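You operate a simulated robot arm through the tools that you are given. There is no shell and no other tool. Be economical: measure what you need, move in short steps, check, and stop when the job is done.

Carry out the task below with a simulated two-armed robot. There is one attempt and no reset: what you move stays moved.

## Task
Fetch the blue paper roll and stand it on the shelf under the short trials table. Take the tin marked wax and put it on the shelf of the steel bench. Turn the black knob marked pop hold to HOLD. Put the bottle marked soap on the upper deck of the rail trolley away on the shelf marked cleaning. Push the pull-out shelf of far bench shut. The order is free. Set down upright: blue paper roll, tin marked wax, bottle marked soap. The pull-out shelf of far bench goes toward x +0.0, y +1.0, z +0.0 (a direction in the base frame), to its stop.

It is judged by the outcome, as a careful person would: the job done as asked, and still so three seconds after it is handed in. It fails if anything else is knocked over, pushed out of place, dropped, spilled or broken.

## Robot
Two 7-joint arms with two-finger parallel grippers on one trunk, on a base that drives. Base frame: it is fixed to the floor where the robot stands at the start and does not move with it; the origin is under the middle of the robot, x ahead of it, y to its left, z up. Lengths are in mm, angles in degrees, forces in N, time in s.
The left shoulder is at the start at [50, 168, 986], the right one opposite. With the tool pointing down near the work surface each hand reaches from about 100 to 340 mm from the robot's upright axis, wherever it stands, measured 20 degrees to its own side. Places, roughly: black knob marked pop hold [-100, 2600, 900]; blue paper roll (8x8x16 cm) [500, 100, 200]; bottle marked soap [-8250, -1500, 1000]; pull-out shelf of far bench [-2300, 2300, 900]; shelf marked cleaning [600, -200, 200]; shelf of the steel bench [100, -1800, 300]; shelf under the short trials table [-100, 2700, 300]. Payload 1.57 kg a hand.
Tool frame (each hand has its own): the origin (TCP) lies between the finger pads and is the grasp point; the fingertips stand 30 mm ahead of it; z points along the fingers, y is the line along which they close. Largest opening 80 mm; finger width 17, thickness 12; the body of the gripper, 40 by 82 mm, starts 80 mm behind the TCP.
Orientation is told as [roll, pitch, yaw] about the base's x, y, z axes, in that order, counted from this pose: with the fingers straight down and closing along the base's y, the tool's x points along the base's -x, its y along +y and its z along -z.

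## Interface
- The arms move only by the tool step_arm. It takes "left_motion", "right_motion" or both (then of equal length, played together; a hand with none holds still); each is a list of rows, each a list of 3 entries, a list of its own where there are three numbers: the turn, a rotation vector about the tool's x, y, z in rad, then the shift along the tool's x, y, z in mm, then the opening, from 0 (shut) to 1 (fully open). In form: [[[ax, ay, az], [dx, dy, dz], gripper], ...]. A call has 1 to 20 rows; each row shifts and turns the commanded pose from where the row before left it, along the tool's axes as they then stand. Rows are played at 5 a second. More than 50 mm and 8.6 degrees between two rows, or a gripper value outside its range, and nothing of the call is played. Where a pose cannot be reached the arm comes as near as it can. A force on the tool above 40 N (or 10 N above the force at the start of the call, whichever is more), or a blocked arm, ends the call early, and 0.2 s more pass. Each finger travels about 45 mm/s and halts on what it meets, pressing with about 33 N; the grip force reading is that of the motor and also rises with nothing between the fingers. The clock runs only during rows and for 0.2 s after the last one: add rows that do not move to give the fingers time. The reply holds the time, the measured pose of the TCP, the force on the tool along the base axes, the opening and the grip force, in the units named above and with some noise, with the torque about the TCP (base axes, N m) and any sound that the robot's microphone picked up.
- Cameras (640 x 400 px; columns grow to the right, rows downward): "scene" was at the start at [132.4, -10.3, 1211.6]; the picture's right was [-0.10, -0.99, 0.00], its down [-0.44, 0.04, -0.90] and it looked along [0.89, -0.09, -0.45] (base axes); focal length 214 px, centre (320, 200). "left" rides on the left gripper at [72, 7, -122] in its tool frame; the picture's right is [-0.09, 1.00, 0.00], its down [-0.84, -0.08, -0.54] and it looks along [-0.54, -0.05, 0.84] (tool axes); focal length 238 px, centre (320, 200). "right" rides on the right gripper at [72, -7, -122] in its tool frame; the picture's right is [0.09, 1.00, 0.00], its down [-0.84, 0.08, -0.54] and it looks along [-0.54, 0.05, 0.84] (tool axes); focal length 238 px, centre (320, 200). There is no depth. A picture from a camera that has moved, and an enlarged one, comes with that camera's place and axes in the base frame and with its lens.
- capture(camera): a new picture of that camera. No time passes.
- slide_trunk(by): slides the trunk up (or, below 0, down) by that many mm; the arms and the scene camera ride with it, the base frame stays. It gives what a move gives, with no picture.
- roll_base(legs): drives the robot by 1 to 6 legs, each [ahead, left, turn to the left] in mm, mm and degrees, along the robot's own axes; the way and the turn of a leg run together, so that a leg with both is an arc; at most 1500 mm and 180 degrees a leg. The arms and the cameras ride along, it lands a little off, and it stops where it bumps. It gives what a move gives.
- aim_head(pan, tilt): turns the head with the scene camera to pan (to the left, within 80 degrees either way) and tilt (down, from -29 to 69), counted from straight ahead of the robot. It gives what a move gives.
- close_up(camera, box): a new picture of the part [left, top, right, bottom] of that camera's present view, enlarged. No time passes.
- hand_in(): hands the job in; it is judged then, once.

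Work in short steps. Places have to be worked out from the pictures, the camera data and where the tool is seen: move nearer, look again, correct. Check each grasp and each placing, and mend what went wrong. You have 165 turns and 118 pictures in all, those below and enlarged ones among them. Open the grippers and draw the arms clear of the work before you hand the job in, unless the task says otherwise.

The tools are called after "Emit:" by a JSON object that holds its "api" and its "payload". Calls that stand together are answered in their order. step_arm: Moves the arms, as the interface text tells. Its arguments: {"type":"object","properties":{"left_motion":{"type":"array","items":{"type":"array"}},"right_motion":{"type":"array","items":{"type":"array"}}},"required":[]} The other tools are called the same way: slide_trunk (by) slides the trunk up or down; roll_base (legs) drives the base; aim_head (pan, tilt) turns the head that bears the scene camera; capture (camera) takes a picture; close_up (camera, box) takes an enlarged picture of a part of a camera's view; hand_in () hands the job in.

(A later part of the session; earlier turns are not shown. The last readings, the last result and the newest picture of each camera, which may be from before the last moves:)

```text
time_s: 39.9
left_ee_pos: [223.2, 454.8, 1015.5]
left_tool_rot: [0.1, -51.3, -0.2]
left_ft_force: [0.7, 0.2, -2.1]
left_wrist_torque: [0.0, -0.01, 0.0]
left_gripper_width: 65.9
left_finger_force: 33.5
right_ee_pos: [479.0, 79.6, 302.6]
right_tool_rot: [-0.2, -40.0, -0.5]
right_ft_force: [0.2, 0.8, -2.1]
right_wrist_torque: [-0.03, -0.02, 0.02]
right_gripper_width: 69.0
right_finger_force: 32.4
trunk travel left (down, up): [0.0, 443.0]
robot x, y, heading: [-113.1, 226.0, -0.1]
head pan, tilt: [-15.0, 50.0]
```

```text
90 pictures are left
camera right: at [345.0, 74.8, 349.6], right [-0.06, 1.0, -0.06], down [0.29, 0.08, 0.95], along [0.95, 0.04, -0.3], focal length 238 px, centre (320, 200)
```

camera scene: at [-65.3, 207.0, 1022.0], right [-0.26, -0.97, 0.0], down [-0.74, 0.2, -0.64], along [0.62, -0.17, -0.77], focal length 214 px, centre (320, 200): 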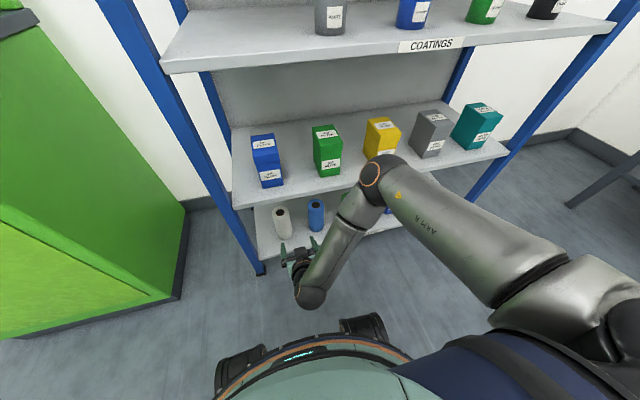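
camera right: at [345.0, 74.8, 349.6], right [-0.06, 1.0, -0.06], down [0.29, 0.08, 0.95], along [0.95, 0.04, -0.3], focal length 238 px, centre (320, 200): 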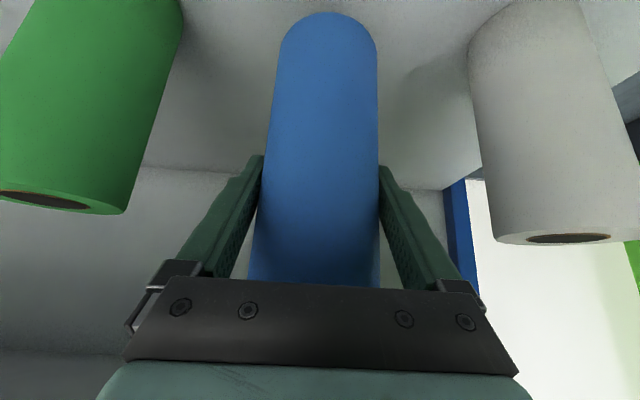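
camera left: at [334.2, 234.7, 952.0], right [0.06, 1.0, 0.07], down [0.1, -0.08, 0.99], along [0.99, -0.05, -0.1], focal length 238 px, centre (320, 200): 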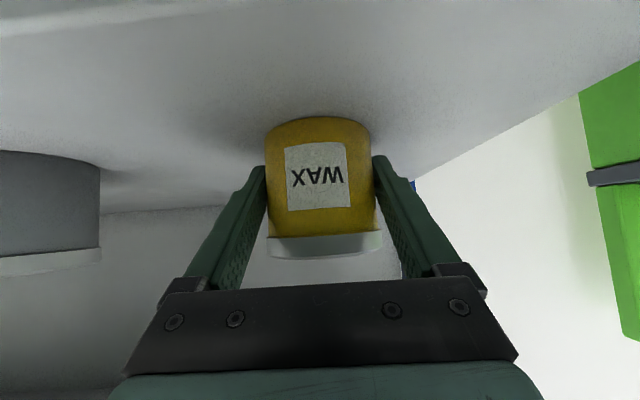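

The roll is lifted and held (69 mm). I back the base straight out and then look around for the destinations.

Emit:
{"api": "roll_base", "payload": {"legs": [[-400, 0, 0]]}}

Emit:
{"api": "slide_trunk", "payload": {"by": 155}}

Emit:
{"api": "aim_head", "payload": {"pan": 75, "tilt": 20}}

Emit:
{"api": "capture", "payload": {"camera": "scene"}}

Emit:
{"api": "aim_head", "payload": {"pan": -75, "tilt": 20}}

Emit:
{"api": "capture", "payload": {"camera": "scene"}}

```text
time_s: 42.4
left_ee_pos: [-176.6, 457.0, 1014.2]
left_tool_rot: [0.0, -51.3, -0.3]
left_ft_force: [0.1, -1.3, -2.5]
left_wrist_torque: [0.02, 0.02, 0.01]
left_gripper_width: 65.8
left_finger_force: 33.2
right_ee_pos: [78.5, 79.8, 301.1]
right_tool_rot: [-0.2, -39.8, -0.7]
right_ft_force: [0.1, 0.2, -1.6]
right_wrist_torque: [0.02, -0.02, -0.03]
right_gripper_width: 69.0
right_finger_force: 32.8
trunk travel left (down, up): [0.0, 443.0]
robot x, y, heading: [-509.6, 231.8, -0.1]
head pan, tilt: [-15.0, 50.0]
```

```text
time_s: 44.2
left_ee_pos: [-176.1, 455.4, 1171.0]
left_tool_rot: [0.1, -51.4, -0.3]
left_ft_force: [0.2, 0.6, -3.1]
left_wrist_torque: [0.03, 0.01, 0.03]
left_gripper_width: 65.8
left_finger_force: 33.2
right_ee_pos: [78.0, 80.5, 457.2]
right_tool_rot: [-0.2, -39.9, -0.7]
right_ft_force: [0.4, 0.1, -1.8]
right_wrist_torque: [-0.01, 0.03, 0.01]
right_gripper_width: 69.0
right_finger_force: 33.1
trunk travel left (down, up): [-155.0, 288.0]
robot x, y, heading: [-510.4, 227.9, -0.3]
head pan, tilt: [-15.0, 50.0]
```

```text
time_s: 45.9
left_ee_pos: [-176.3, 455.5, 1170.2]
left_tool_rot: [0.1, -51.4, -0.2]
left_ft_force: [0.8, 0.2, -1.2]
left_wrist_torque: [0.01, 0.03, -0.01]
left_gripper_width: 66.2
left_finger_force: 32.9
right_ee_pos: [76.9, 80.8, 458.3]
right_tool_rot: [-0.1, -39.9, -0.6]
right_ft_force: [0.8, -0.2, -2.4]
right_wrist_torque: [0.04, 0.01, -0.02]
right_gripper_width: 69.0
right_finger_force: 32.9
trunk travel left (down, up): [-155.0, 288.0]
robot x, y, heading: [-509.7, 230.1, -0.5]
head pan, tilt: [75.0, 20.0]
```

```text
89 pictures are left
camera scene: at [-445.2, 318.0, 1222.4], right [0.96, -0.26, 0.0], down [-0.09, -0.33, -0.94], along [0.25, 0.91, -0.34], focal length 214 px, centre (320, 200)
```

scene: 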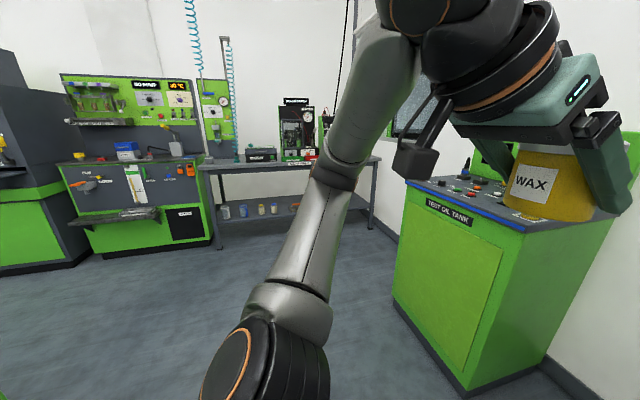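

```text
time_s: 48.2
left_ee_pos: [-176.5, 456.7, 1170.3]
left_tool_rot: [0.1, -51.3, -0.3]
left_ft_force: [-0.8, 0.2, -2.4]
left_wrist_torque: [0.0, 0.02, 0.01]
left_gripper_width: 65.7
left_finger_force: 32.7
right_ee_pos: [78.0, 80.7, 457.7]
right_tool_rot: [-0.1, -39.9, -0.6]
right_ft_force: [0.2, -0.1, -1.2]
right_wrist_torque: [0.01, -0.01, -0.01]
right_gripper_width: 69.0
right_finger_force: 32.8
trunk travel left (down, up): [-155.0, 288.0]
robot x, y, heading: [-511.4, 223.9, 0.0]
head pan, tilt: [-75.0, 20.0]
```

```text
88 pictures are left
camera scene: at [-446.0, 138.1, 1222.4], right [-0.97, -0.26, 0.0], down [-0.09, 0.33, -0.94], along [0.24, -0.91, -0.34], focal length 214 px, centre (320, 200)
```

scene: 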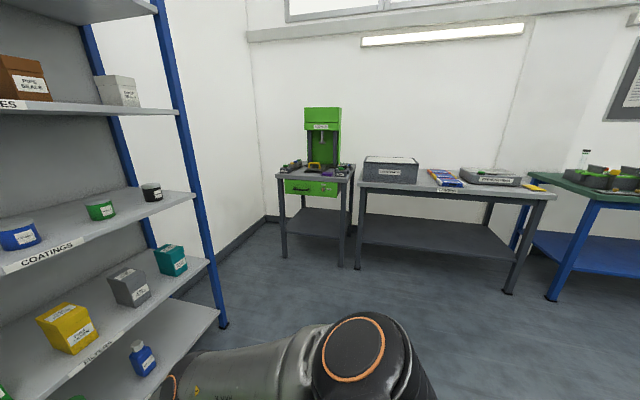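

Steel bench candidate: the small table near (88, -1700), with a shelf at z≈300. The trials table stands to the left at about (-195, 2400). I tuck the right hand (roll) up and back, then turn and drive toward the steel bench.

Emit:
{"api": "step_arm", "payload": {"right_motion": [[[0, 0, 0], [-32, 0, -38], 0.5], [[0, 0, 0], [-32, 0, -38], 0.5], [[0, 0, 0], [-32, 0, -38], 0.5], [[0, 0, 0], [-32, 0, -38], 0.5], [[0, 0, 0], [-32, 0, -38], 0.5], [[0, 0, 0], [-32, 0, -38], 0.5], [[0, 0, 0], [-32, 0, -38], 0.5], [[0, 0, 0], [-32, -10, -38], 0.5], [[0, 0, 0], [38, -10, -32], 0.5], [[0, 0, 0], [38, -10, -32], 0.5], [[0, 0, 0], [38, -10, -32], 0.5], [[0, 0, 0], [38, -10, -32], 0.5], [[0, 0, 0], [38, -10, -32], 0.5], [[0, 0, 0], [0, 0, 0], 0.5]]}}

Emit:
{"api": "roll_base", "payload": {"legs": [[0, 0, -90], [1000, 0, 0], [0, 370, 0]]}}

Emit:
{"api": "aim_head", "payload": {"pan": 10, "tilt": 35}}

Emit:
{"api": "capture", "payload": {"camera": "scene"}}

```text
refused: row 8 steps farther than a row can; nothing moved
```

```text
time_s: 60.6
left_ee_pos: [80.6, -1110.8, 1170.6]
left_tool_rot: [0.1, -51.3, -89.9]
left_ft_force: [0.2, -0.3, -1.3]
left_wrist_torque: [0.03, 0.01, -0.01]
left_gripper_width: 65.8
left_finger_force: 32.8
right_ee_pos: [-293.2, -1366.5, 457.7]
right_tool_rot: [-0.2, -39.8, -90.3]
right_ft_force: [-0.3, 0.0, -1.8]
right_wrist_torque: [0.02, 0.0, 0.01]
right_gripper_width: 69.2
right_finger_force: 33.7
trunk travel left (down, up): [-155.0, 288.0]
robot x, y, heading: [-148.8, -780.8, -90.1]
head pan, tilt: [-75.0, 20.0]
```

```text
time_s: 62.2
left_ee_pos: [80.5, -1110.9, 1170.5]
left_tool_rot: [0.1, -51.4, -89.9]
left_ft_force: [0.5, 0.6, -2.8]
left_wrist_torque: [0.0, -0.01, 0.0]
left_gripper_width: 65.9
left_finger_force: 33.3
right_ee_pos: [-293.7, -1367.3, 457.1]
right_tool_rot: [-0.2, -39.8, -90.4]
right_ft_force: [0.7, 0.6, -1.7]
right_wrist_torque: [0.0, -0.02, 0.02]
right_gripper_width: 69.1
right_finger_force: 33.2
trunk travel left (down, up): [-155.0, 288.0]
robot x, y, heading: [-144.6, -775.9, -90.1]
head pan, tilt: [10.0, 35.0]
```

```text
87 pictures are left
camera scene: at [-130.8, -905.2, 1198.5], right [-0.98, -0.17, 0.0], down [-0.1, 0.56, -0.82], along [0.14, -0.81, -0.57], focal length 214 px, centre (320, 200)
```

scene: 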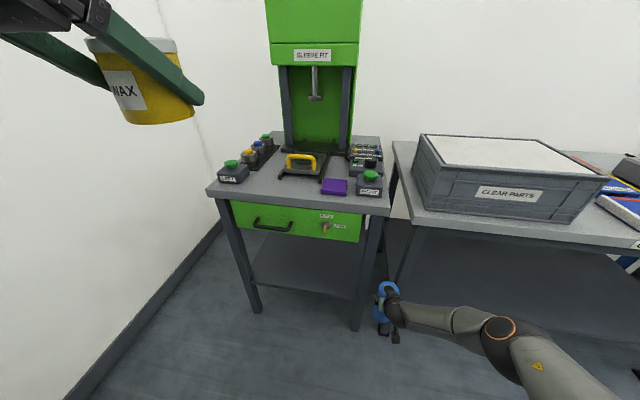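

The small green-drawer table's shelf is at z≈290 with its front edge near y≈-1465. The tuck was refused, so nothing moved with the right arm. I back off a little and tuck with corrected steps.

Emit:
{"api": "roll_base", "payload": {"legs": [[-120, 0, 0]]}}

Emit:
{"api": "step_arm", "payload": {"right_motion": [[[0, 0, 0], [-31, 0, -37], 0.5], [[0, 0, 0], [-31, 0, -37], 0.5], [[0, 0, 0], [-31, 0, -37], 0.5], [[0, 0, 0], [-31, 0, -37], 0.5], [[0, 0, 0], [-31, 0, -37], 0.5], [[0, 0, 0], [-31, 0, -37], 0.5], [[0, 0, 0], [-31, 0, -37], 0.5], [[0, 0, 0], [-31, 0, -37], 0.5], [[0, 0, 0], [36, -10, -31], 0.5], [[0, 0, 0], [36, -10, -31], 0.5], [[0, 0, 0], [36, -10, -31], 0.5], [[0, 0, 0], [36, -10, -31], 0.5], [[0, 0, 0], [36, -10, -31], 0.5], [[0, 0, 0], [0, 0, 0], 0.5]]}}

```text
time_s: 63.5
left_ee_pos: [81.5, -992.8, 1170.5]
left_tool_rot: [0.1, -51.2, -90.0]
left_ft_force: [-1.1, 0.6, -1.0]
left_wrist_torque: [0.01, -0.02, -0.01]
left_gripper_width: 66.0
left_finger_force: 33.1
right_ee_pos: [-293.1, -1248.4, 457.8]
right_tool_rot: [-0.2, -39.8, -90.2]
right_ft_force: [-0.7, 0.3, -1.3]
right_wrist_torque: [0.02, -0.03, 0.01]
right_gripper_width: 69.3
right_finger_force: 33.4
trunk travel left (down, up): [-155.0, 288.0]
robot x, y, heading: [-146.2, -660.0, -89.9]
head pan, tilt: [10.0, 35.0]
```

```text
time_s: 66.5
left_ee_pos: [80.9, -992.4, 1170.3]
left_tool_rot: [0.2, -51.2, -90.0]
left_ft_force: [0.3, 0.6, -2.1]
left_wrist_torque: [0.02, 0.0, 0.02]
left_gripper_width: 65.8
left_finger_force: 33.3
right_ee_pos: [-331.9, -1056.3, 847.7]
right_tool_rot: [-0.2, -39.9, -90.3]
right_ft_force: [0.5, 0.5, -1.6]
right_wrist_torque: [0.01, -0.02, 0.02]
right_gripper_width: 69.1
right_finger_force: 33.2
right hand out of reach, approached as far as the arm can: row 13
trunk travel left (down, up): [-155.0, 288.0]
robot x, y, heading: [-146.1, -656.8, -89.8]
head pan, tilt: [10.0, 35.0]
```

Right hand: raise and draw back a bit more. Left hand: after lowering the trunk I extend it forward and then lower it to shelf height in free space.

Emit:
{"api": "step_arm", "payload": {"right_motion": [[[0, 0, 0], [-31, 0, -37], 0.5], [[0, 0, 0], [-31, 0, -37], 0.5], [[0, 0, 0], [-31, 0, -37], 0.5], [[0, 0, 0], [36, 0, -31], 0.5], [[0, 0, 0], [36, 0, -31], 0.5], [[0, 0, 0], [0, 0, 0], 0.5]]}}

Emit:
{"api": "slide_trunk", "payload": {"by": -155}}

Emit:
{"api": "step_arm", "payload": {"left_motion": [[[0, 0, 0], [-31, 0, 39], 0.4], [[0, 0, 0], [-31, 0, 39], 0.4], [[0, 0, 0], [-31, 0, 39], 0.4], [[0, 0, 0], [-31, 0, 39], 0.4], [[0, 0, 0], [-31, 0, 39], 0.4], [[0, 0, 0], [38, 0, 31], 0.4], [[0, 0, 0], [38, 0, 31], 0.4], [[0, 0, 0], [38, 0, 31], 0.4], [[0, 0, 0], [38, 0, 31], 0.4], [[0, 0, 0], [38, 0, 31], 0.4], [[0, 0, 0], [38, 0, 31], 0.4], [[0, 0, 0], [38, 0, 31], 0.4], [[0, 0, 0], [38, 0, 31], 0.4], [[0, 0, 0], [38, 0, 31], 0.4], [[0, 0, 0], [38, 0, 31], 0.4], [[0, 0, 0], [38, 0, 31], 0.4], [[0, 0, 0], [38, 0, 31], 0.4], [[0, 0, 0], [0, 0, 0], 0.4]]}}

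Emit:
{"api": "capture", "payload": {"camera": "scene"}}

```text
time_s: 67.8
left_ee_pos: [80.0, -993.0, 1169.9]
left_tool_rot: [0.1, -51.3, -90.1]
left_ft_force: [-0.3, 0.6, -1.8]
left_wrist_torque: [0.03, 0.03, 0.0]
left_gripper_width: 65.9
left_finger_force: 33.0
right_ee_pos: [-328.6, -964.6, 998.8]
right_tool_rot: [-0.3, -39.9, -90.3]
right_ft_force: [1.1, 0.3, -2.4]
right_wrist_torque: [0.01, 0.0, 0.02]
right_gripper_width: 68.9
right_finger_force: 33.0
right hand out of reach, approached as far as the arm can: row 5
trunk travel left (down, up): [-155.0, 288.0]
robot x, y, heading: [-149.6, -657.1, -89.8]
head pan, tilt: [10.0, 35.0]
```

```text
time_s: 69.6
left_ee_pos: [80.1, -993.2, 1015.4]
left_tool_rot: [0.1, -51.2, -89.9]
left_ft_force: [0.5, 1.1, -2.2]
left_wrist_torque: [-0.01, -0.01, 0.01]
left_gripper_width: 66.0
left_finger_force: 33.2
right_ee_pos: [-329.1, -965.7, 845.1]
right_tool_rot: [-0.2, -39.9, -90.2]
right_ft_force: [0.9, -0.4, -2.5]
right_wrist_torque: [-0.02, -0.01, 0.0]
right_gripper_width: 68.7
right_finger_force: 32.7
trunk travel left (down, up): [0.0, 443.0]
robot x, y, heading: [-148.5, -659.9, -89.8]
head pan, tilt: [10.0, 35.0]
```

```text
time_s: 73.4
left_ee_pos: [84.1, -1246.8, 425.6]
left_tool_rot: [0.2, -51.3, -90.0]
left_ft_force: [-0.6, 0.7, -2.2]
left_wrist_torque: [0.0, 0.04, 0.04]
left_gripper_width: 65.8
left_finger_force: 32.9
right_ee_pos: [-328.2, -965.5, 844.4]
right_tool_rot: [-0.2, -40.0, -90.2]
right_ft_force: [0.5, -0.4, -1.7]
right_wrist_torque: [0.01, 0.0, 0.01]
right_gripper_width: 69.1
right_finger_force: 32.3
trunk travel left (down, up): [0.0, 443.0]
robot x, y, heading: [-149.4, -659.3, -90.0]
head pan, tilt: [10.0, 35.0]
```

```text
86 pictures are left
camera scene: at [-130.9, -787.2, 1043.5], right [-0.98, -0.17, 0.0], down [-0.1, 0.56, -0.82], along [0.14, -0.81, -0.57], focal length 214 px, centre (320, 200)
```

scene: 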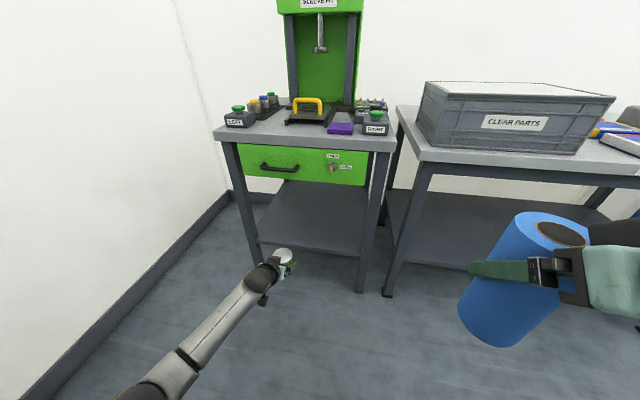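

The hand is at shelf approach height. I drive ahead 220 mm and look with the left wrist camera to measure the shelf height.

Emit:
{"api": "roll_base", "payload": {"legs": [[220, 0, 0]]}}

Emit:
{"api": "capture", "payload": {"camera": "left"}}

Emit:
{"api": "capture", "payload": {"camera": "scene"}}

```text
time_s: 75.1
left_ee_pos: [83.0, -1464.9, 426.6]
left_tool_rot: [0.1, -51.2, -90.0]
left_ft_force: [-0.7, 0.3, -1.7]
left_wrist_torque: [-0.02, -0.02, 0.01]
left_gripper_width: 65.6
left_finger_force: 33.0
right_ee_pos: [-328.6, -1182.1, 843.1]
right_tool_rot: [-0.3, -39.9, -90.4]
right_ft_force: [-0.6, -0.5, -1.6]
right_wrist_torque: [-0.02, 0.0, 0.01]
right_gripper_width: 68.9
right_finger_force: 32.3
trunk travel left (down, up): [0.0, 443.0]
robot x, y, heading: [-150.2, -881.1, -90.0]
head pan, tilt: [10.0, 35.0]
```

```text
85 pictures are left
camera left: at [88.6, -1325.3, 444.9], right [1.0, -0.06, 0.07], down [-0.08, -0.1, 0.99], along [-0.05, -0.99, -0.11], focal length 238 px, centre (320, 200)
```

left: 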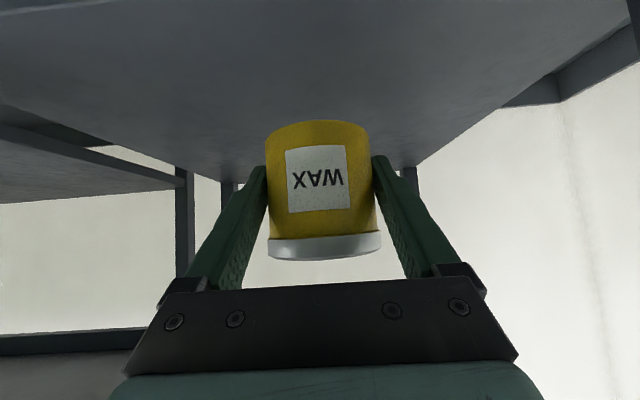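

```text
84 pictures are left
camera scene: at [-130.8, -1005.2, 1043.5], right [-0.98, -0.17, 0.0], down [-0.1, 0.56, -0.82], along [0.14, -0.81, -0.57], focal length 214 px, centre (320, 200)
```

scene: 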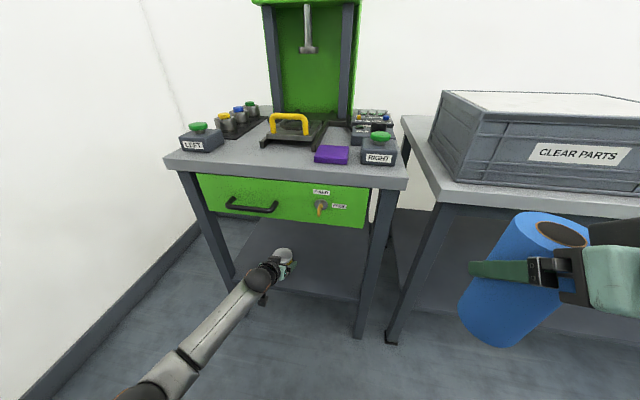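

The way in under the table is clear. I drive 100 mm further so the tin is over the shelf, then descend in small steps, feeling for contact.

Emit:
{"api": "roll_base", "payload": {"legs": [[100, 0, 0]]}}

Emit:
{"api": "step_arm", "payload": {"left_motion": [[[0, 0, 0], [31, 0, 25], 0.4], [[0, 0, 0], [16, 0, 12], 0.4], [[0, 0, 0], [12, 0, 9], 0.4], [[0, 0, 0], [8, 0, 6], 0.4], [[0, 0, 0], [0, 0, 0], 0.4]]}}

Emit:
{"api": "capture", "payload": {"camera": "left"}}

```text
time_s: 76.3
left_ee_pos: [82.0, -1564.7, 425.9]
left_tool_rot: [0.1, -51.2, -90.0]
left_ft_force: [-0.5, -0.3, -1.3]
left_wrist_torque: [0.04, 0.01, -0.01]
left_gripper_width: 65.6
left_finger_force: 33.1
right_ee_pos: [-327.5, -1282.3, 842.9]
right_tool_rot: [-0.2, -39.9, -90.3]
right_ft_force: [0.5, 0.7, -1.6]
right_wrist_torque: [0.02, -0.02, -0.02]
right_gripper_width: 68.8
right_finger_force: 33.3
trunk travel left (down, up): [0.0, 443.0]
robot x, y, heading: [-148.1, -977.3, -89.7]
head pan, tilt: [10.0, 35.0]
```

```text
time_s: 77.5
left_ee_pos: [83.1, -1564.3, 340.5]
left_tool_rot: [0.1, -51.3, -89.9]
left_ft_force: [-0.2, -0.2, -2.2]
left_wrist_torque: [0.01, 0.02, -0.05]
left_gripper_width: 65.6
left_finger_force: 32.5
right_ee_pos: [-328.4, -1283.7, 842.9]
right_tool_rot: [-0.2, -39.9, -90.3]
right_ft_force: [0.5, -0.8, -1.4]
right_wrist_torque: [0.0, -0.01, 0.0]
right_gripper_width: 69.0
right_finger_force: 32.7
trunk travel left (down, up): [0.0, 443.0]
robot x, y, heading: [-146.5, -976.2, -90.5]
head pan, tilt: [10.0, 35.0]
```

```text
83 pictures are left
camera left: at [89.0, -1423.4, 359.5], right [1.0, -0.06, 0.07], down [-0.08, -0.1, 0.99], along [-0.05, -0.99, -0.11], focal length 238 px, centre (320, 200)
```

left: 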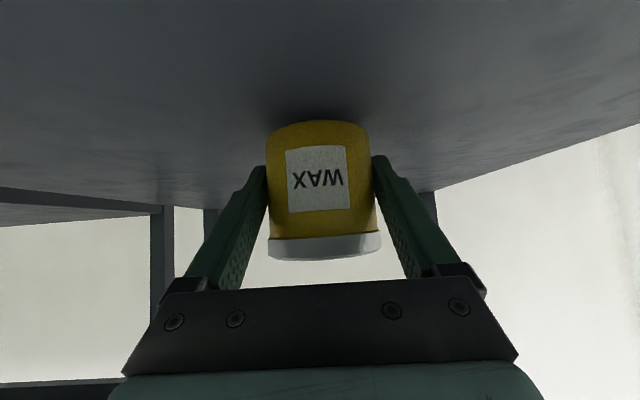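

The tin is close above the shelf. I descend in 3 mm steps.

Emit:
{"api": "step_arm", "payload": {"left_motion": [[[0, 0, 0], [2.3, 0, 1.9], 0.4], [[0, 0, 0], [2.3, 0, 1.9], 0.4], [[0, 0, 0], [2.3, 0, 1.9], 0.4], [[0, 0, 0], [2.3, 0, 1.9], 0.4], [[0, 0, 0], [2.3, 0, 1.9], 0.4]]}}

```text
time_s: 78.7
left_ee_pos: [83.0, -1565.8, 333.5]
left_tool_rot: [0.1, -52.0, -90.1]
left_ft_force: [0.4, 8.6, 21.7]
left_wrist_torque: [-0.07, -0.01, 0.04]
left_gripper_width: 65.8
left_finger_force: 33.2
right_ee_pos: [-329.3, -1282.8, 844.5]
right_tool_rot: [-0.1, -39.9, -90.2]
right_ft_force: [-0.4, 0.6, -2.6]
right_wrist_torque: [0.01, 0.02, 0.02]
right_gripper_width: 69.1
right_finger_force: 32.8
trunk travel left (down, up): [0.0, 443.0]
robot x, y, heading: [-149.3, -977.0, -89.9]
head pan, tilt: [10.0, 35.0]
```

Contact: the tin stands on the shelf (surface ≈302). I relieve the press, open, and withdraw along the tool axis.

Emit:
{"api": "step_arm", "payload": {"left_motion": [[[0, 0, 0], [-3.5, 0, -2.8], 0.4], [[0, 0, 0], [0, 0, 0], 0.4], [[0, 0, 0], [0, 0, 0], 1], [[0, 0, 0], [0, 0, 0], 1], [[0, 0, 0], [0, 0, 0], 1]]}}

Emit:
{"api": "step_arm", "payload": {"left_motion": [[[0, 0, 0], [0, 0, -20], 1], [[0, 0, 0], [0, 0, -40], 1], [[0, 0, 0], [0, 0, -40], 1], [[0, 0, 0], [0, 0, 0], 1]]}}

Emit:
{"api": "capture", "payload": {"camera": "left"}}

```text
time_s: 79.9
left_ee_pos: [82.7, -1563.0, 330.2]
left_tool_rot: [0.2, -51.2, -89.9]
left_ft_force: [-0.6, -0.3, 0.5]
left_wrist_torque: [-0.02, -0.01, -0.02]
left_gripper_width: 80.0
left_finger_force: 0.1
right_ee_pos: [-328.2, -1282.5, 844.0]
right_tool_rot: [-0.2, -39.9, -90.2]
right_ft_force: [1.3, -0.1, -2.6]
right_wrist_torque: [0.02, -0.01, 0.0]
right_gripper_width: 69.1
right_finger_force: 32.9
trunk travel left (down, up): [0.0, 443.0]
robot x, y, heading: [-147.0, -976.2, -90.0]
head pan, tilt: [10.0, 35.0]
```

```text
time_s: 80.9
left_ee_pos: [83.0, -1487.8, 392.2]
left_tool_rot: [0.3, -51.2, -90.0]
left_ft_force: [0.1, 0.3, 0.1]
left_wrist_torque: [-0.01, 0.01, 0.0]
left_gripper_width: 80.2
left_finger_force: 0.0
right_ee_pos: [-327.5, -1283.0, 844.9]
right_tool_rot: [-0.2, -39.9, -90.3]
right_ft_force: [0.2, 0.5, -2.4]
right_wrist_torque: [0.01, -0.01, -0.02]
right_gripper_width: 69.0
right_finger_force: 33.1
trunk travel left (down, up): [0.0, 443.0]
robot x, y, heading: [-142.9, -978.0, -89.8]
head pan, tilt: [10.0, 35.0]
```

```text
82 pictures are left
camera left: at [88.7, -1346.6, 412.4], right [1.0, -0.06, 0.07], down [-0.08, -0.1, 0.99], along [-0.05, -0.99, -0.11], focal length 238 px, centre (320, 200)
```

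left: 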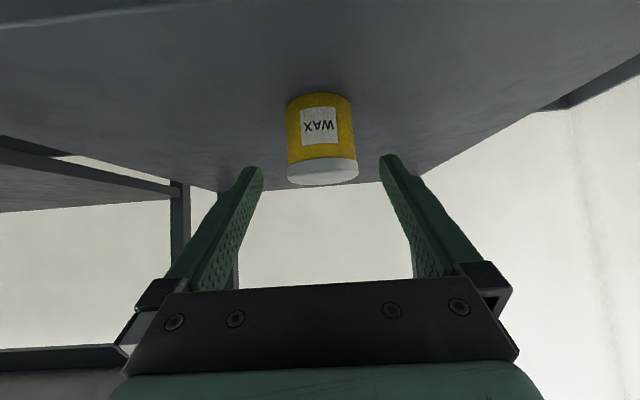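

Wax stands upright on the shelf. I back out, raise the left hand, raise the trunk, and head for the trials table.

Emit:
{"api": "roll_base", "payload": {"legs": [[-450, 0, 0], [0, -350, 0]]}}

Emit:
{"api": "step_arm", "payload": {"left_motion": [[[0, 0, 0], [-38, 0, -31], 1], [[0, 0, 0], [-38, 0, -31], 1], [[0, 0, 0], [-38, 0, -31], 1], [[0, 0, 0], [-38, 0, -31], 1], [[0, 0, 0], [-38, 0, -31], 1], [[0, 0, 0], [-38, 0, -31], 1], [[0, 0, 0], [-38, 0, -31], 1], [[0, 0, 0], [-38, 0, -31], 1], [[0, 0, 0], [-38, 0, -31], 1], [[0, 0, 0], [-38, 0, -31], 1], [[0, 0, 0], [30, 0, -38], 1], [[0, 0, 0], [30, 0, -38], 1], [[0, 0, 0], [30, 0, -38], 1], [[0, 0, 0], [0, 0, 0], 1]]}}

Emit:
{"api": "slide_trunk", "payload": {"by": 155}}

Emit:
{"api": "roll_base", "payload": {"legs": [[0, 0, 180], [1500, 0, 0], [500, -250, 0]]}}

Emit:
{"api": "aim_head", "payload": {"pan": 0, "tilt": 25}}

Emit:
{"api": "capture", "payload": {"camera": "scene"}}

```text
time_s: 86.8
left_ee_pos: [-267.2, -1033.8, 393.7]
left_tool_rot: [0.2, -51.2, -90.2]
left_ft_force: [-0.1, -0.5, -0.2]
left_wrist_torque: [0.0, 0.0, 0.0]
left_gripper_width: 79.7
left_finger_force: 0.0
right_ee_pos: [-678.9, -829.8, 844.6]
right_tool_rot: [-0.2, -39.9, -90.3]
right_ft_force: [-0.5, 0.5, -2.6]
right_wrist_torque: [0.01, 0.03, -0.02]
right_gripper_width: 69.2
right_finger_force: 32.9
trunk travel left (down, up): [0.0, 443.0]
robot x, y, heading: [-497.5, -523.3, -89.9]
head pan, tilt: [10.0, 35.0]
```

```text
time_s: 89.8
left_ee_pos: [-269.1, -883.8, 884.4]
left_tool_rot: [0.2, -51.1, -90.0]
left_ft_force: [0.8, -0.3, 0.4]
left_wrist_torque: [0.03, 0.02, -0.01]
left_gripper_width: 80.0
left_finger_force: 0.1
right_ee_pos: [-678.4, -830.8, 842.7]
right_tool_rot: [-0.1, -40.0, -90.3]
right_ft_force: [0.3, 0.0, -2.6]
right_wrist_torque: [0.0, -0.03, -0.01]
right_gripper_width: 69.3
right_finger_force: 32.9
trunk travel left (down, up): [0.0, 443.0]
robot x, y, heading: [-493.6, -526.8, -90.0]
head pan, tilt: [10.0, 35.0]
```

```text
time_s: 91.6
left_ee_pos: [-268.2, -884.2, 1038.8]
left_tool_rot: [0.2, -51.2, -90.1]
left_ft_force: [0.5, 0.6, -0.2]
left_wrist_torque: [-0.01, 0.04, -0.02]
left_gripper_width: 80.0
left_finger_force: 0.0
right_ee_pos: [-678.9, -830.5, 999.3]
right_tool_rot: [-0.2, -39.9, -90.2]
right_ft_force: [0.3, 0.0, -2.4]
right_wrist_torque: [-0.01, -0.02, -0.01]
right_gripper_width: 69.3
right_finger_force: 32.7
trunk travel left (down, up): [-155.0, 288.0]
robot x, y, heading: [-494.2, -525.0, -90.0]
head pan, tilt: [10.0, 35.0]
```

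```text
time_s: 109.3
left_ee_pos: [-454.9, 1846.1, 1039.0]
left_tool_rot: [0.2, -51.2, 89.1]
left_ft_force: [1.3, 0.6, -0.2]
left_wrist_torque: [-0.03, -0.02, -0.05]
left_gripper_width: 80.2
left_finger_force: 0.1
right_ee_pos: [-47.4, 1788.3, 999.2]
right_tool_rot: [-0.2, -39.9, 88.9]
right_ft_force: [-0.4, 0.0, -1.9]
right_wrist_torque: [-0.01, -0.02, 0.0]
right_gripper_width: 69.1
right_finger_force: 33.6
trunk travel left (down, up): [-155.0, 288.0]
robot x, y, heading: [-228.8, 1483.2, 89.4]
head pan, tilt: [10.0, 35.0]
```

```text
time_s: 110.0
left_ee_pos: [-455.1, 1846.7, 1039.5]
left_tool_rot: [0.2, -51.3, 89.1]
left_ft_force: [-0.2, -0.1, 0.9]
left_wrist_torque: [0.0, -0.01, 0.04]
left_gripper_width: 80.1
left_finger_force: 0.0
right_ee_pos: [-45.8, 1788.4, 998.2]
right_tool_rot: [-0.2, -39.8, 88.8]
right_ft_force: [0.4, 0.4, -1.8]
right_wrist_torque: [-0.01, 0.02, 0.0]
right_gripper_width: 69.3
right_finger_force: 33.2
trunk travel left (down, up): [-155.0, 288.0]
robot x, y, heading: [-233.5, 1485.8, 89.4]
head pan, tilt: [0.0, 25.0]
```

```text
81 pictures are left
camera scene: at [-229.0, 1616.2, 1214.3], right [1.0, -0.01, 0.0], down [-0.01, -0.42, -0.91], along [0.01, 0.91, -0.42], focal length 214 px, centre (320, 200)
```

scene: 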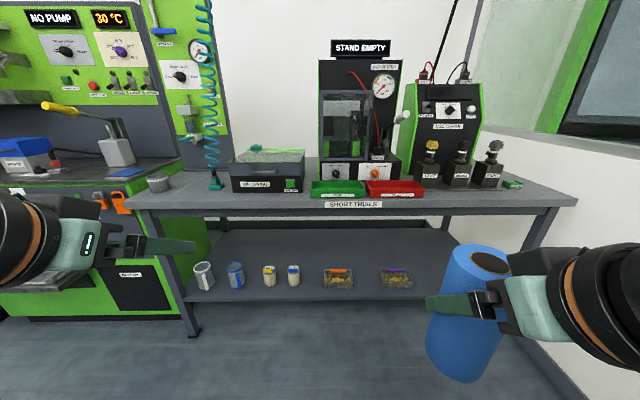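

The SHORT TRIALS table has its front edge near y≈2400, the shelf at z≈297, and free space to the right of the trays (x≈440). I lower the trunk, extend the right hand low, then go over to the free place.

Emit:
{"api": "slide_trunk", "payload": {"by": -155}}

Emit:
{"api": "step_arm", "payload": {"right_motion": [[[0, 0, 0], [-38, 0, 32], 0.5], [[0, 0, 0], [-38, 0, 32], 0.5], [[0, 0, 0], [-38, 0, 32], 0.5], [[0, 0, 0], [-38, 0, 32], 0.5], [[0, 0, 0], [-38, 0, 32], 0.5], [[0, 0, 0], [-38, 0, 32], 0.5], [[0, 0, 0], [32, 0, 38], 0.5], [[0, 0, 0], [32, 0, 38], 0.5], [[0, 0, 0], [32, 0, 38], 0.5], [[0, 0, 0], [32, 0, 38], 0.5], [[0, 0, 0], [32, 0, 38], 0.5], [[0, 0, 0], [32, 0, 38], 0.5], [[0, 0, 0], [32, 0, 38], 0.5], [[0, 0, 0], [25, 0, 30], 0.5], [[0, 0, 0], [0, 0, 0], 0.5]]}}

Emit:
{"api": "roll_base", "payload": {"legs": [[200, 0, 0.6], [0, -485, 0]]}}

Emit:
{"api": "aim_head", "payload": {"pan": -15, "tilt": 45}}

Emit:
{"api": "capture", "payload": {"camera": "scene"}}

Emit:
{"api": "capture", "payload": {"camera": "right"}}

```text
time_s: 111.8
left_ee_pos: [-455.2, 1846.0, 883.7]
left_tool_rot: [0.3, -51.1, 89.2]
left_ft_force: [0.6, -0.5, 0.6]
left_wrist_torque: [0.01, -0.02, 0.01]
left_gripper_width: 79.9
left_finger_force: 0.0
right_ee_pos: [-46.8, 1788.9, 843.3]
right_tool_rot: [-0.2, -40.0, 88.9]
right_ft_force: [0.4, 0.1, -0.2]
right_wrist_torque: [-0.02, -0.01, 0.0]
right_gripper_width: 68.8
right_finger_force: 32.4
trunk travel left (down, up): [0.0, 443.0]
robot x, y, heading: [-231.7, 1486.7, 89.2]
head pan, tilt: [0.0, 25.0]
```

```text
time_s: 115.0
left_ee_pos: [-456.5, 1846.9, 883.9]
left_tool_rot: [0.3, -51.2, 89.2]
left_ft_force: [0.1, -0.3, -0.2]
left_wrist_torque: [-0.06, 0.02, 0.03]
left_gripper_width: 80.1
left_finger_force: 0.1
right_ee_pos: [-40.2, 2085.1, 456.4]
right_tool_rot: [-0.3, -39.8, 88.9]
right_ft_force: [-0.3, -0.9, -1.6]
right_wrist_torque: [0.01, -0.03, -0.01]
right_gripper_width: 68.9
right_finger_force: 33.0
trunk travel left (down, up): [0.0, 443.0]
robot x, y, heading: [-233.7, 1484.1, 89.2]
head pan, tilt: [0.0, 25.0]
```

```text
time_s: 120.9
left_ee_pos: [27.9, 2042.5, 884.5]
left_tool_rot: [0.3, -51.2, 89.7]
left_ft_force: [0.6, 0.3, 0.3]
left_wrist_torque: [0.03, 0.0, 0.01]
left_gripper_width: 80.0
left_finger_force: 0.0
right_ee_pos: [442.6, 2285.2, 456.1]
right_tool_rot: [-0.2, -39.9, 89.4]
right_ft_force: [0.0, 0.0, -3.1]
right_wrist_torque: [-0.03, 0.05, -0.01]
right_gripper_width: 69.0
right_finger_force: 32.9
trunk travel left (down, up): [0.0, 443.0]
robot x, y, heading: [255.2, 1680.6, 89.5]
head pan, tilt: [0.0, 25.0]
```

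```text
time_s: 121.8
left_ee_pos: [28.3, 2041.6, 883.7]
left_tool_rot: [0.2, -51.3, 89.5]
left_ft_force: [0.2, 0.4, 0.2]
left_wrist_torque: [0.0, -0.03, 0.01]
left_gripper_width: 80.0
left_finger_force: 0.1
right_ee_pos: [441.4, 2283.3, 455.9]
right_tool_rot: [-0.2, -40.0, 89.5]
right_ft_force: [0.7, 0.2, -1.7]
right_wrist_torque: [0.02, 0.01, -0.02]
right_gripper_width: 69.0
right_finger_force: 32.6
trunk travel left (down, up): [0.0, 443.0]
robot x, y, heading: [256.7, 1681.5, 89.9]
head pan, tilt: [-15.0, 45.0]
```

```text
80 pictures are left
camera scene: at [277.9, 1799.9, 1028.8], right [0.96, -0.26, 0.0], down [-0.19, -0.68, -0.71], along [0.19, 0.68, -0.71], focal length 214 px, centre (320, 200)
```

scene: 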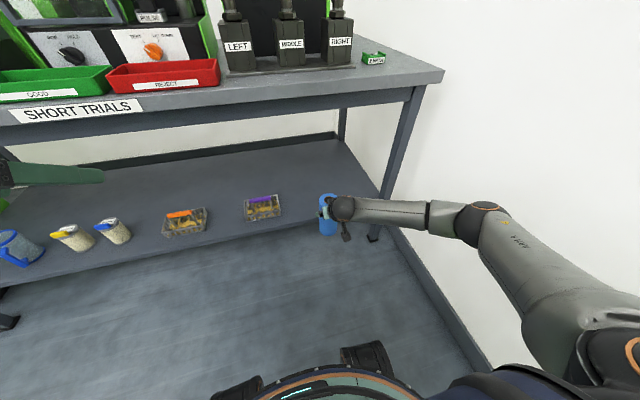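

```text
79 pictures are left
camera right: at [446.6, 2150.9, 503.2], right [-1.0, -0.06, -0.06], down [-0.08, 0.3, 0.95], along [-0.04, 0.95, -0.3], focal length 238 px, centre (320, 200)
```

right: 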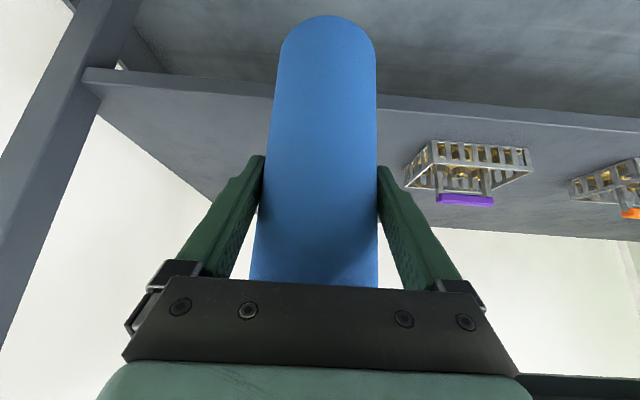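

The place at x≈441 is free (tray edge ≈290, leg ≈770). I drive ahead 235 mm and lower by feel.

Emit:
{"api": "roll_base", "payload": {"legs": [[235, 0, 0]]}}

Emit:
{"api": "step_arm", "payload": {"right_motion": [[[0, 0, 0], [13, 0, 15], 0.5], [[0, 0, 0], [6, 0, 8], 0.5], [[0, 0, 0], [0, 0, 0], 0.5]]}}

Emit:
{"api": "capture", "payload": {"camera": "right"}}

```text
time_s: 123.5
left_ee_pos: [28.5, 2276.8, 884.1]
left_tool_rot: [0.2, -51.2, 89.7]
left_ft_force: [0.2, -0.3, 0.0]
left_wrist_torque: [-0.01, 0.03, -0.01]
left_gripper_width: 80.2
left_finger_force: 0.1
right_ee_pos: [442.5, 2518.4, 454.9]
right_tool_rot: [-0.2, -39.9, 89.5]
right_ft_force: [0.5, -0.2, -1.5]
right_wrist_torque: [-0.03, -0.02, 0.02]
right_gripper_width: 69.2
right_finger_force: 33.1
trunk travel left (down, up): [0.0, 443.0]
robot x, y, heading: [255.5, 1914.2, 89.9]
head pan, tilt: [-15.0, 45.0]
```

```text
time_s: 124.3
left_ee_pos: [29.1, 2275.8, 885.6]
left_tool_rot: [0.1, -51.2, 89.8]
left_ft_force: [-0.4, 0.5, -0.6]
left_wrist_torque: [-0.01, -0.01, 0.02]
left_gripper_width: 80.2
left_finger_force: 0.0
right_ee_pos: [443.2, 2518.1, 425.2]
right_tool_rot: [-0.1, -39.8, 89.4]
right_ft_force: [0.3, 0.1, -1.5]
right_wrist_torque: [0.01, -0.02, 0.0]
right_gripper_width: 69.2
right_finger_force: 32.9
trunk travel left (down, up): [0.0, 443.0]
robot x, y, heading: [258.3, 1919.1, 89.6]
head pan, tilt: [-15.0, 45.0]
```

```text
78 pictures are left
camera right: at [447.4, 2385.3, 472.6], right [-1.0, -0.06, -0.06], down [-0.08, 0.3, 0.95], along [-0.04, 0.95, -0.3], focal length 238 px, centre (320, 200)
```

right: 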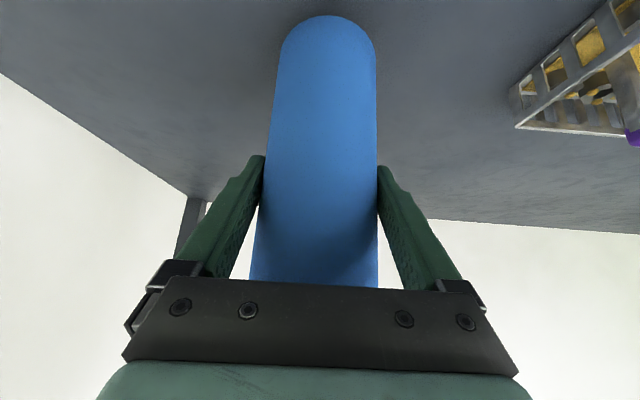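

Close to the shelf now. I descend in 3 mm steps until contact.

Emit:
{"api": "step_arm", "payload": {"right_motion": [[[0, 0, 0], [1.9, 0, 2.3], 0.5], [[0, 0, 0], [1.9, 0, 2.3], 0.5], [[0, 0, 0], [1.9, 0, 2.3], 0.5], [[0, 0, 0], [1.9, 0, 2.3], 0.5], [[0, 0, 0], [1.9, 0, 2.3], 0.5], [[0, 0, 0], [1.9, 0, 2.3], 0.5]]}}

```text
time_s: 125.7
left_ee_pos: [29.3, 2275.6, 884.2]
left_tool_rot: [0.2, -51.2, 89.6]
left_ft_force: [-0.3, -0.2, 0.3]
left_wrist_torque: [-0.03, 0.01, 0.01]
left_gripper_width: 80.2
left_finger_force: 0.0
right_ee_pos: [442.4, 2517.7, 408.8]
right_tool_rot: [-0.2, -40.0, 89.5]
right_ft_force: [0.1, 0.0, -2.2]
right_wrist_torque: [0.02, 0.01, 0.03]
right_gripper_width: 69.4
right_finger_force: 33.0
trunk travel left (down, up): [0.0, 443.0]
robot x, y, heading: [255.8, 1914.5, 89.9]
head pan, tilt: [-15.0, 45.0]
```

No contact yet at 409. I continue in small steps.

Emit:
{"api": "step_arm", "payload": {"right_motion": [[[0, 0, 0], [1.3, 0, 1.5], 0.5], [[0, 0, 0], [1.3, 0, 1.5], 0.5], [[0, 0, 0], [1.3, 0, 1.5], 0.5], [[0, 0, 0], [1.3, 0, 1.5], 0.5]]}}

```text
time_s: 126.7
left_ee_pos: [29.3, 2275.4, 885.5]
left_tool_rot: [0.1, -51.3, 89.7]
left_ft_force: [-1.0, 0.5, -0.3]
left_wrist_torque: [0.0, 0.01, 0.0]
left_gripper_width: 80.3
left_finger_force: 0.0
right_ee_pos: [442.4, 2520.5, 403.4]
right_tool_rot: [-0.2, -40.2, 89.4]
right_ft_force: [1.8, -6.3, 17.5]
right_wrist_torque: [-0.4, -0.14, -0.08]
right_gripper_width: 69.1
right_finger_force: 33.2
trunk travel left (down, up): [0.0, 443.0]
robot x, y, heading: [253.4, 1917.7, 89.8]
head pan, tilt: [-15.0, 45.0]
```

Contact (+17 N). I ease up 2 mm, open, and withdraw along the tool axis.

Emit:
{"api": "step_arm", "payload": {"right_motion": [[[0, 0, 0], [-1, 0, -1.2], 0.5], [[0, 0, 0], [0, 0, 0], 0.5], [[0, 0, 0], [0, 0, 0], 1], [[0, 0, 0], [0, 0, 0], 1], [[0, 0, 0], [0, 0, 0], 1]]}}

Emit:
{"api": "capture", "payload": {"camera": "right"}}

```text
time_s: 127.9
left_ee_pos: [28.5, 2276.4, 884.7]
left_tool_rot: [0.2, -51.2, 89.7]
left_ft_force: [-0.8, -0.7, 0.1]
left_wrist_torque: [0.03, -0.06, 0.0]
left_gripper_width: 80.2
left_finger_force: 0.1
right_ee_pos: [443.3, 2518.2, 401.7]
right_tool_rot: [-0.2, -39.8, 89.7]
right_ft_force: [0.0, 0.2, 0.1]
right_wrist_torque: [0.01, 0.0, 0.01]
right_gripper_width: 79.9
right_finger_force: 0.0
trunk travel left (down, up): [0.0, 443.0]
robot x, y, heading: [254.1, 1913.2, 89.8]
head pan, tilt: [-15.0, 45.0]
```

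```text
77 pictures are left
camera right: at [447.3, 2384.8, 448.8], right [-1.0, -0.06, -0.06], down [-0.08, 0.3, 0.95], along [-0.04, 0.95, -0.3], focal length 238 px, centre (320, 200)
```

right: 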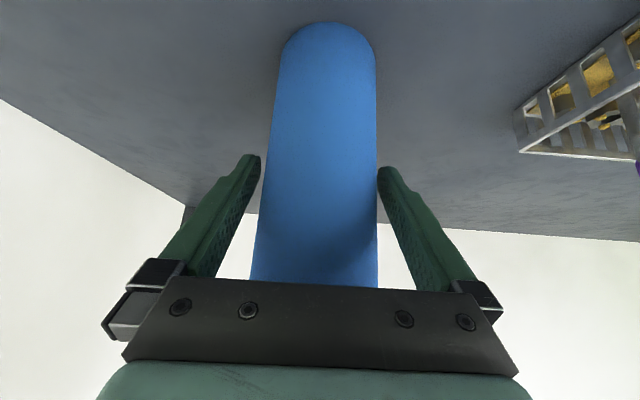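

Both fingers are clear of the roll. I withdraw straight back with the arm, then the base, and look.

Emit:
{"api": "step_arm", "payload": {"right_motion": [[[0, 0, 0], [5, 0, -12], 1], [[0, 0, 0], [5, 0, -20], 1], [[0, 0, 0], [5, 0, -30], 1], [[0, 0, 0], [0, 0, -30], 1], [[0, 0, 0], [0, 0, 0], 1]]}}

Emit:
{"api": "roll_base", "payload": {"legs": [[-250, 0, 0]]}}

Emit:
{"api": "capture", "payload": {"camera": "right"}}

```text
time_s: 129.1
left_ee_pos: [28.9, 2276.0, 883.9]
left_tool_rot: [0.3, -51.3, 89.6]
left_ft_force: [0.4, 0.2, -0.4]
left_wrist_torque: [-0.03, 0.03, 0.01]
left_gripper_width: 80.1
left_finger_force: 0.0
right_ee_pos: [442.1, 2447.7, 462.8]
right_tool_rot: [-0.1, -39.8, 89.4]
right_ft_force: [0.1, -0.5, 0.3]
right_wrist_torque: [-0.02, -0.01, -0.01]
right_gripper_width: 80.2
right_finger_force: 0.0
trunk travel left (down, up): [0.0, 443.0]
robot x, y, heading: [255.0, 1915.0, 89.7]
head pan, tilt: [-15.0, 45.0]
```

```text
time_s: 130.9
left_ee_pos: [27.7, 2026.8, 885.9]
left_tool_rot: [0.2, -51.1, 89.8]
left_ft_force: [-0.3, 0.9, 0.4]
left_wrist_torque: [0.02, 0.03, 0.0]
left_gripper_width: 79.9
left_finger_force: 0.2
right_ee_pos: [440.8, 2199.1, 463.0]
right_tool_rot: [-0.1, -39.9, 89.5]
right_ft_force: [0.1, -0.2, -0.6]
right_wrist_torque: [-0.03, 0.02, 0.0]
right_gripper_width: 80.3
right_finger_force: 0.1
trunk travel left (down, up): [0.0, 443.0]
robot x, y, heading: [257.2, 1665.2, 89.7]
head pan, tilt: [-15.0, 45.0]
```

```text
76 pictures are left
camera right: at [445.9, 2065.6, 510.4], right [-1.0, -0.06, -0.06], down [-0.08, 0.3, 0.95], along [-0.04, 0.95, -0.3], focal length 238 px, centre (320, 200)
```

right: 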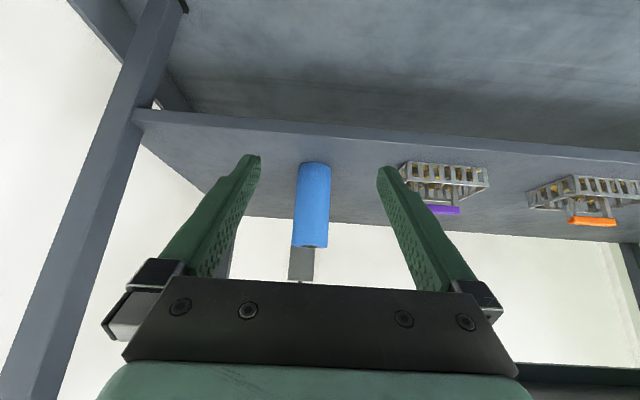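

The blue roll stands upright on the shelf. I raise and tuck the right hand, move the base left 150 mm, and look at the knobs.

Emit:
{"api": "step_arm", "payload": {"right_motion": [[[0, 0, 0], [-31, 0, -37], 1], [[0, 0, 0], [-31, 0, -37], 1], [[0, 0, 0], [-31, 0, -37], 1], [[0, 0, 0], [-31, 0, -37], 1], [[0, 0, 0], [-31, 0, -37], 1], [[0, 0, 0], [-31, 0, -37], 1], [[0, 0, 0], [-31, 0, -37], 1], [[0, 0, 0], [-31, 0, -37], 1], [[0, 0, 0], [-31, 0, -37], 1], [[0, 0, 0], [36, -10, -31], 1], [[0, 0, 0], [36, -10, -31], 1], [[0, 0, 0], [36, -10, -31], 1], [[0, 0, 0], [36, -10, -31], 1], [[0, 0, 0], [0, 0, 0], 1]]}}

Emit:
{"api": "slide_trunk", "payload": {"by": 155}}

Emit:
{"api": "roll_base", "payload": {"legs": [[0, 150, 0], [150, 0, 0]]}}

Emit:
{"api": "aim_head", "payload": {"pan": 15, "tilt": 25}}

Emit:
{"api": "capture", "payload": {"camera": "scene"}}

Emit:
{"api": "close_up", "payload": {"camera": "scene", "box": [220, 100, 420, 225]}}

```text
time_s: 133.9
left_ee_pos: [27.7, 2026.8, 884.6]
left_tool_rot: [0.1, -51.2, 89.7]
left_ft_force: [-0.7, -0.3, -0.2]
left_wrist_torque: [0.0, 0.03, 0.02]
left_gripper_width: 80.3
left_finger_force: 0.0
right_ee_pos: [475.2, 2007.9, 899.0]
right_tool_rot: [-0.1, -39.8, 89.6]
right_ft_force: [0.3, 0.2, -0.9]
right_wrist_torque: [-0.02, 0.01, -0.03]
right_gripper_width: 80.0
right_finger_force: 0.1
trunk travel left (down, up): [0.0, 443.0]
robot x, y, heading: [254.1, 1666.6, 89.9]
head pan, tilt: [-15.0, 45.0]
```

```text
time_s: 135.7
left_ee_pos: [28.3, 2027.3, 1039.3]
left_tool_rot: [0.2, -51.2, 89.7]
left_ft_force: [-0.5, 0.4, -0.7]
left_wrist_torque: [-0.01, -0.03, 0.02]
left_gripper_width: 80.1
left_finger_force: 0.0
right_ee_pos: [476.7, 2007.7, 1055.1]
right_tool_rot: [-0.2, -39.8, 89.5]
right_ft_force: [0.7, 0.7, -0.2]
right_wrist_torque: [0.02, 0.0, -0.02]
right_gripper_width: 79.8
right_finger_force: 0.0
trunk travel left (down, up): [-155.0, 288.0]
robot x, y, heading: [258.6, 1666.6, 90.1]
head pan, tilt: [-15.0, 45.0]
```

```text
time_s: 138.7
left_ee_pos: [-121.0, 2177.4, 1039.3]
left_tool_rot: [0.2, -51.2, 89.7]
left_ft_force: [-0.3, -0.3, -0.5]
left_wrist_torque: [-0.03, 0.01, 0.03]
left_gripper_width: 80.3
left_finger_force: 0.0
right_ee_pos: [327.0, 2156.9, 1054.7]
right_tool_rot: [-0.2, -39.9, 89.4]
right_ft_force: [0.5, 0.0, 0.1]
right_wrist_torque: [0.02, -0.03, -0.01]
right_gripper_width: 80.0
right_finger_force: 0.1
trunk travel left (down, up): [-155.0, 288.0]
robot x, y, heading: [105.4, 1815.6, 89.8]
head pan, tilt: [-15.0, 45.0]
```

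```text
time_s: 139.6
left_ee_pos: [-121.7, 2178.3, 1039.3]
left_tool_rot: [0.2, -51.2, 89.6]
left_ft_force: [-0.3, 0.0, 0.8]
left_wrist_torque: [0.03, -0.01, 0.0]
left_gripper_width: 79.7
left_finger_force: 0.1
right_ee_pos: [326.3, 2157.8, 1054.6]
right_tool_rot: [-0.2, -39.9, 89.3]
right_ft_force: [-0.4, -0.3, 0.6]
right_wrist_torque: [0.0, 0.0, 0.0]
right_gripper_width: 79.9
right_finger_force: 0.1
trunk travel left (down, up): [-155.0, 288.0]
robot x, y, heading: [108.4, 1815.4, 89.5]
head pan, tilt: [15.0, 25.0]
```

```text
75 pictures are left
camera scene: at [83.2, 1944.8, 1214.3], right [0.97, 0.25, 0.0], down [0.11, -0.41, -0.91], along [-0.23, 0.88, -0.42], focal length 214 px, centre (320, 200)
```

scene: 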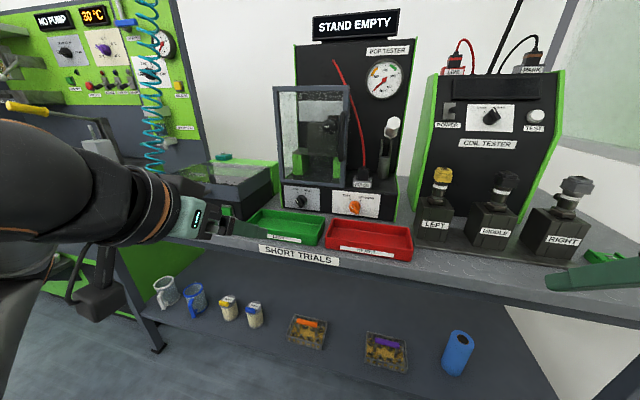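

```text
3.20 times, centred on (320, 162) of scene
camera zoom: at [83.2, 1944.8, 1214.3], right [0.97, 0.25, 0.0], down [0.11, -0.41, -0.91], along [-0.23, 0.88, -0.42], focal length 686 px, centre (320, 320)
```

zoom: 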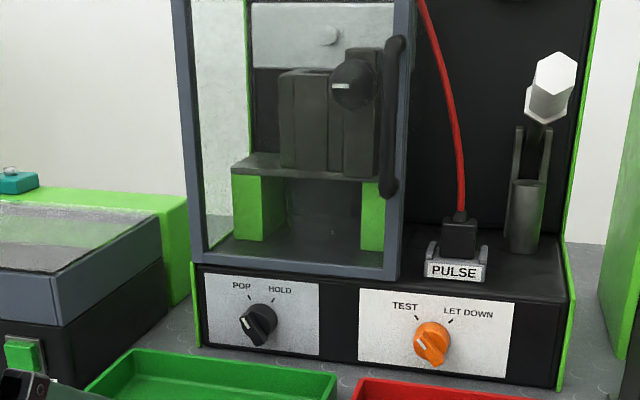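

The POP/HOLD knob is the black one at the lower left of the central tester, near (-143, 2560, 915). I bring the left wrist camera closer to read its present position.

Emit:
{"api": "step_arm", "payload": {"left_motion": [[[0, 0, 0], [-30, 0, 38], 1], [[0, 0, 0], [-30, 0, 38], 1], [[0, 0, 0], [-15, 0, 19], 1], [[0, 0, 0], [0, 0, 0], 1]]}}

Emit:
{"api": "capture", "payload": {"camera": "left"}}

```text
time_s: 140.6
left_ee_pos: [-120.6, 2298.3, 1036.8]
left_tool_rot: [0.3, -51.4, 89.5]
left_ft_force: [0.3, 0.0, -0.4]
left_wrist_torque: [0.01, -0.04, -0.01]
left_gripper_width: 80.1
left_finger_force: 0.0
right_ee_pos: [326.2, 2158.2, 1055.3]
right_tool_rot: [-0.2, -39.9, 89.4]
right_ft_force: [0.5, -0.5, -0.3]
right_wrist_torque: [-0.01, -0.02, -0.01]
right_gripper_width: 80.1
right_finger_force: 0.1
trunk travel left (down, up): [-155.0, 288.0]
robot x, y, heading: [106.3, 1818.6, 89.8]
head pan, tilt: [15.0, 25.0]
```

```text
73 pictures are left
camera left: at [-128.9, 2157.7, 1056.6], right [-1.0, 0.06, 0.07], down [0.08, 0.1, 0.99], along [0.05, 0.99, -0.11], focal length 238 px, centre (320, 200)
```

left: 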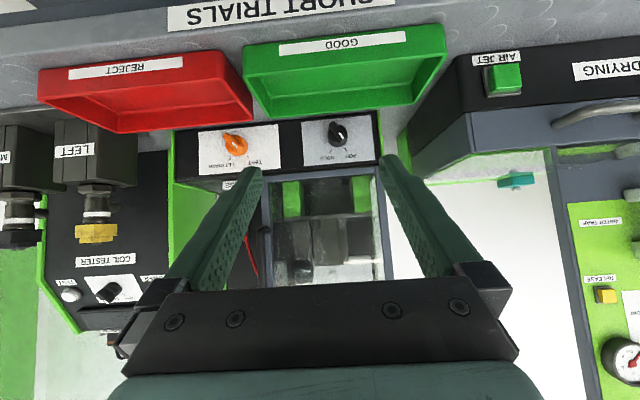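

Emit:
{"api": "close_up", "payload": {"camera": "left", "box": [190, 100, 390, 180]}}

```text
3.20 times, centred on (290, 140) of left
camera zoom: at [-128.9, 2157.7, 1056.6], right [-1.0, 0.06, 0.07], down [0.08, 0.1, 0.99], along [0.05, 0.99, -0.11], focal length 763 px, centre (416, 392)
```

zoom: 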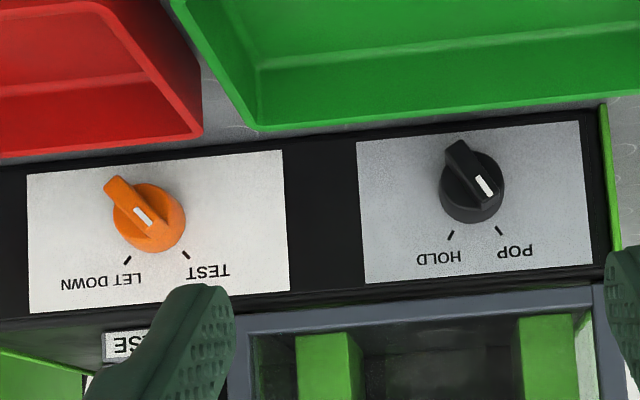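

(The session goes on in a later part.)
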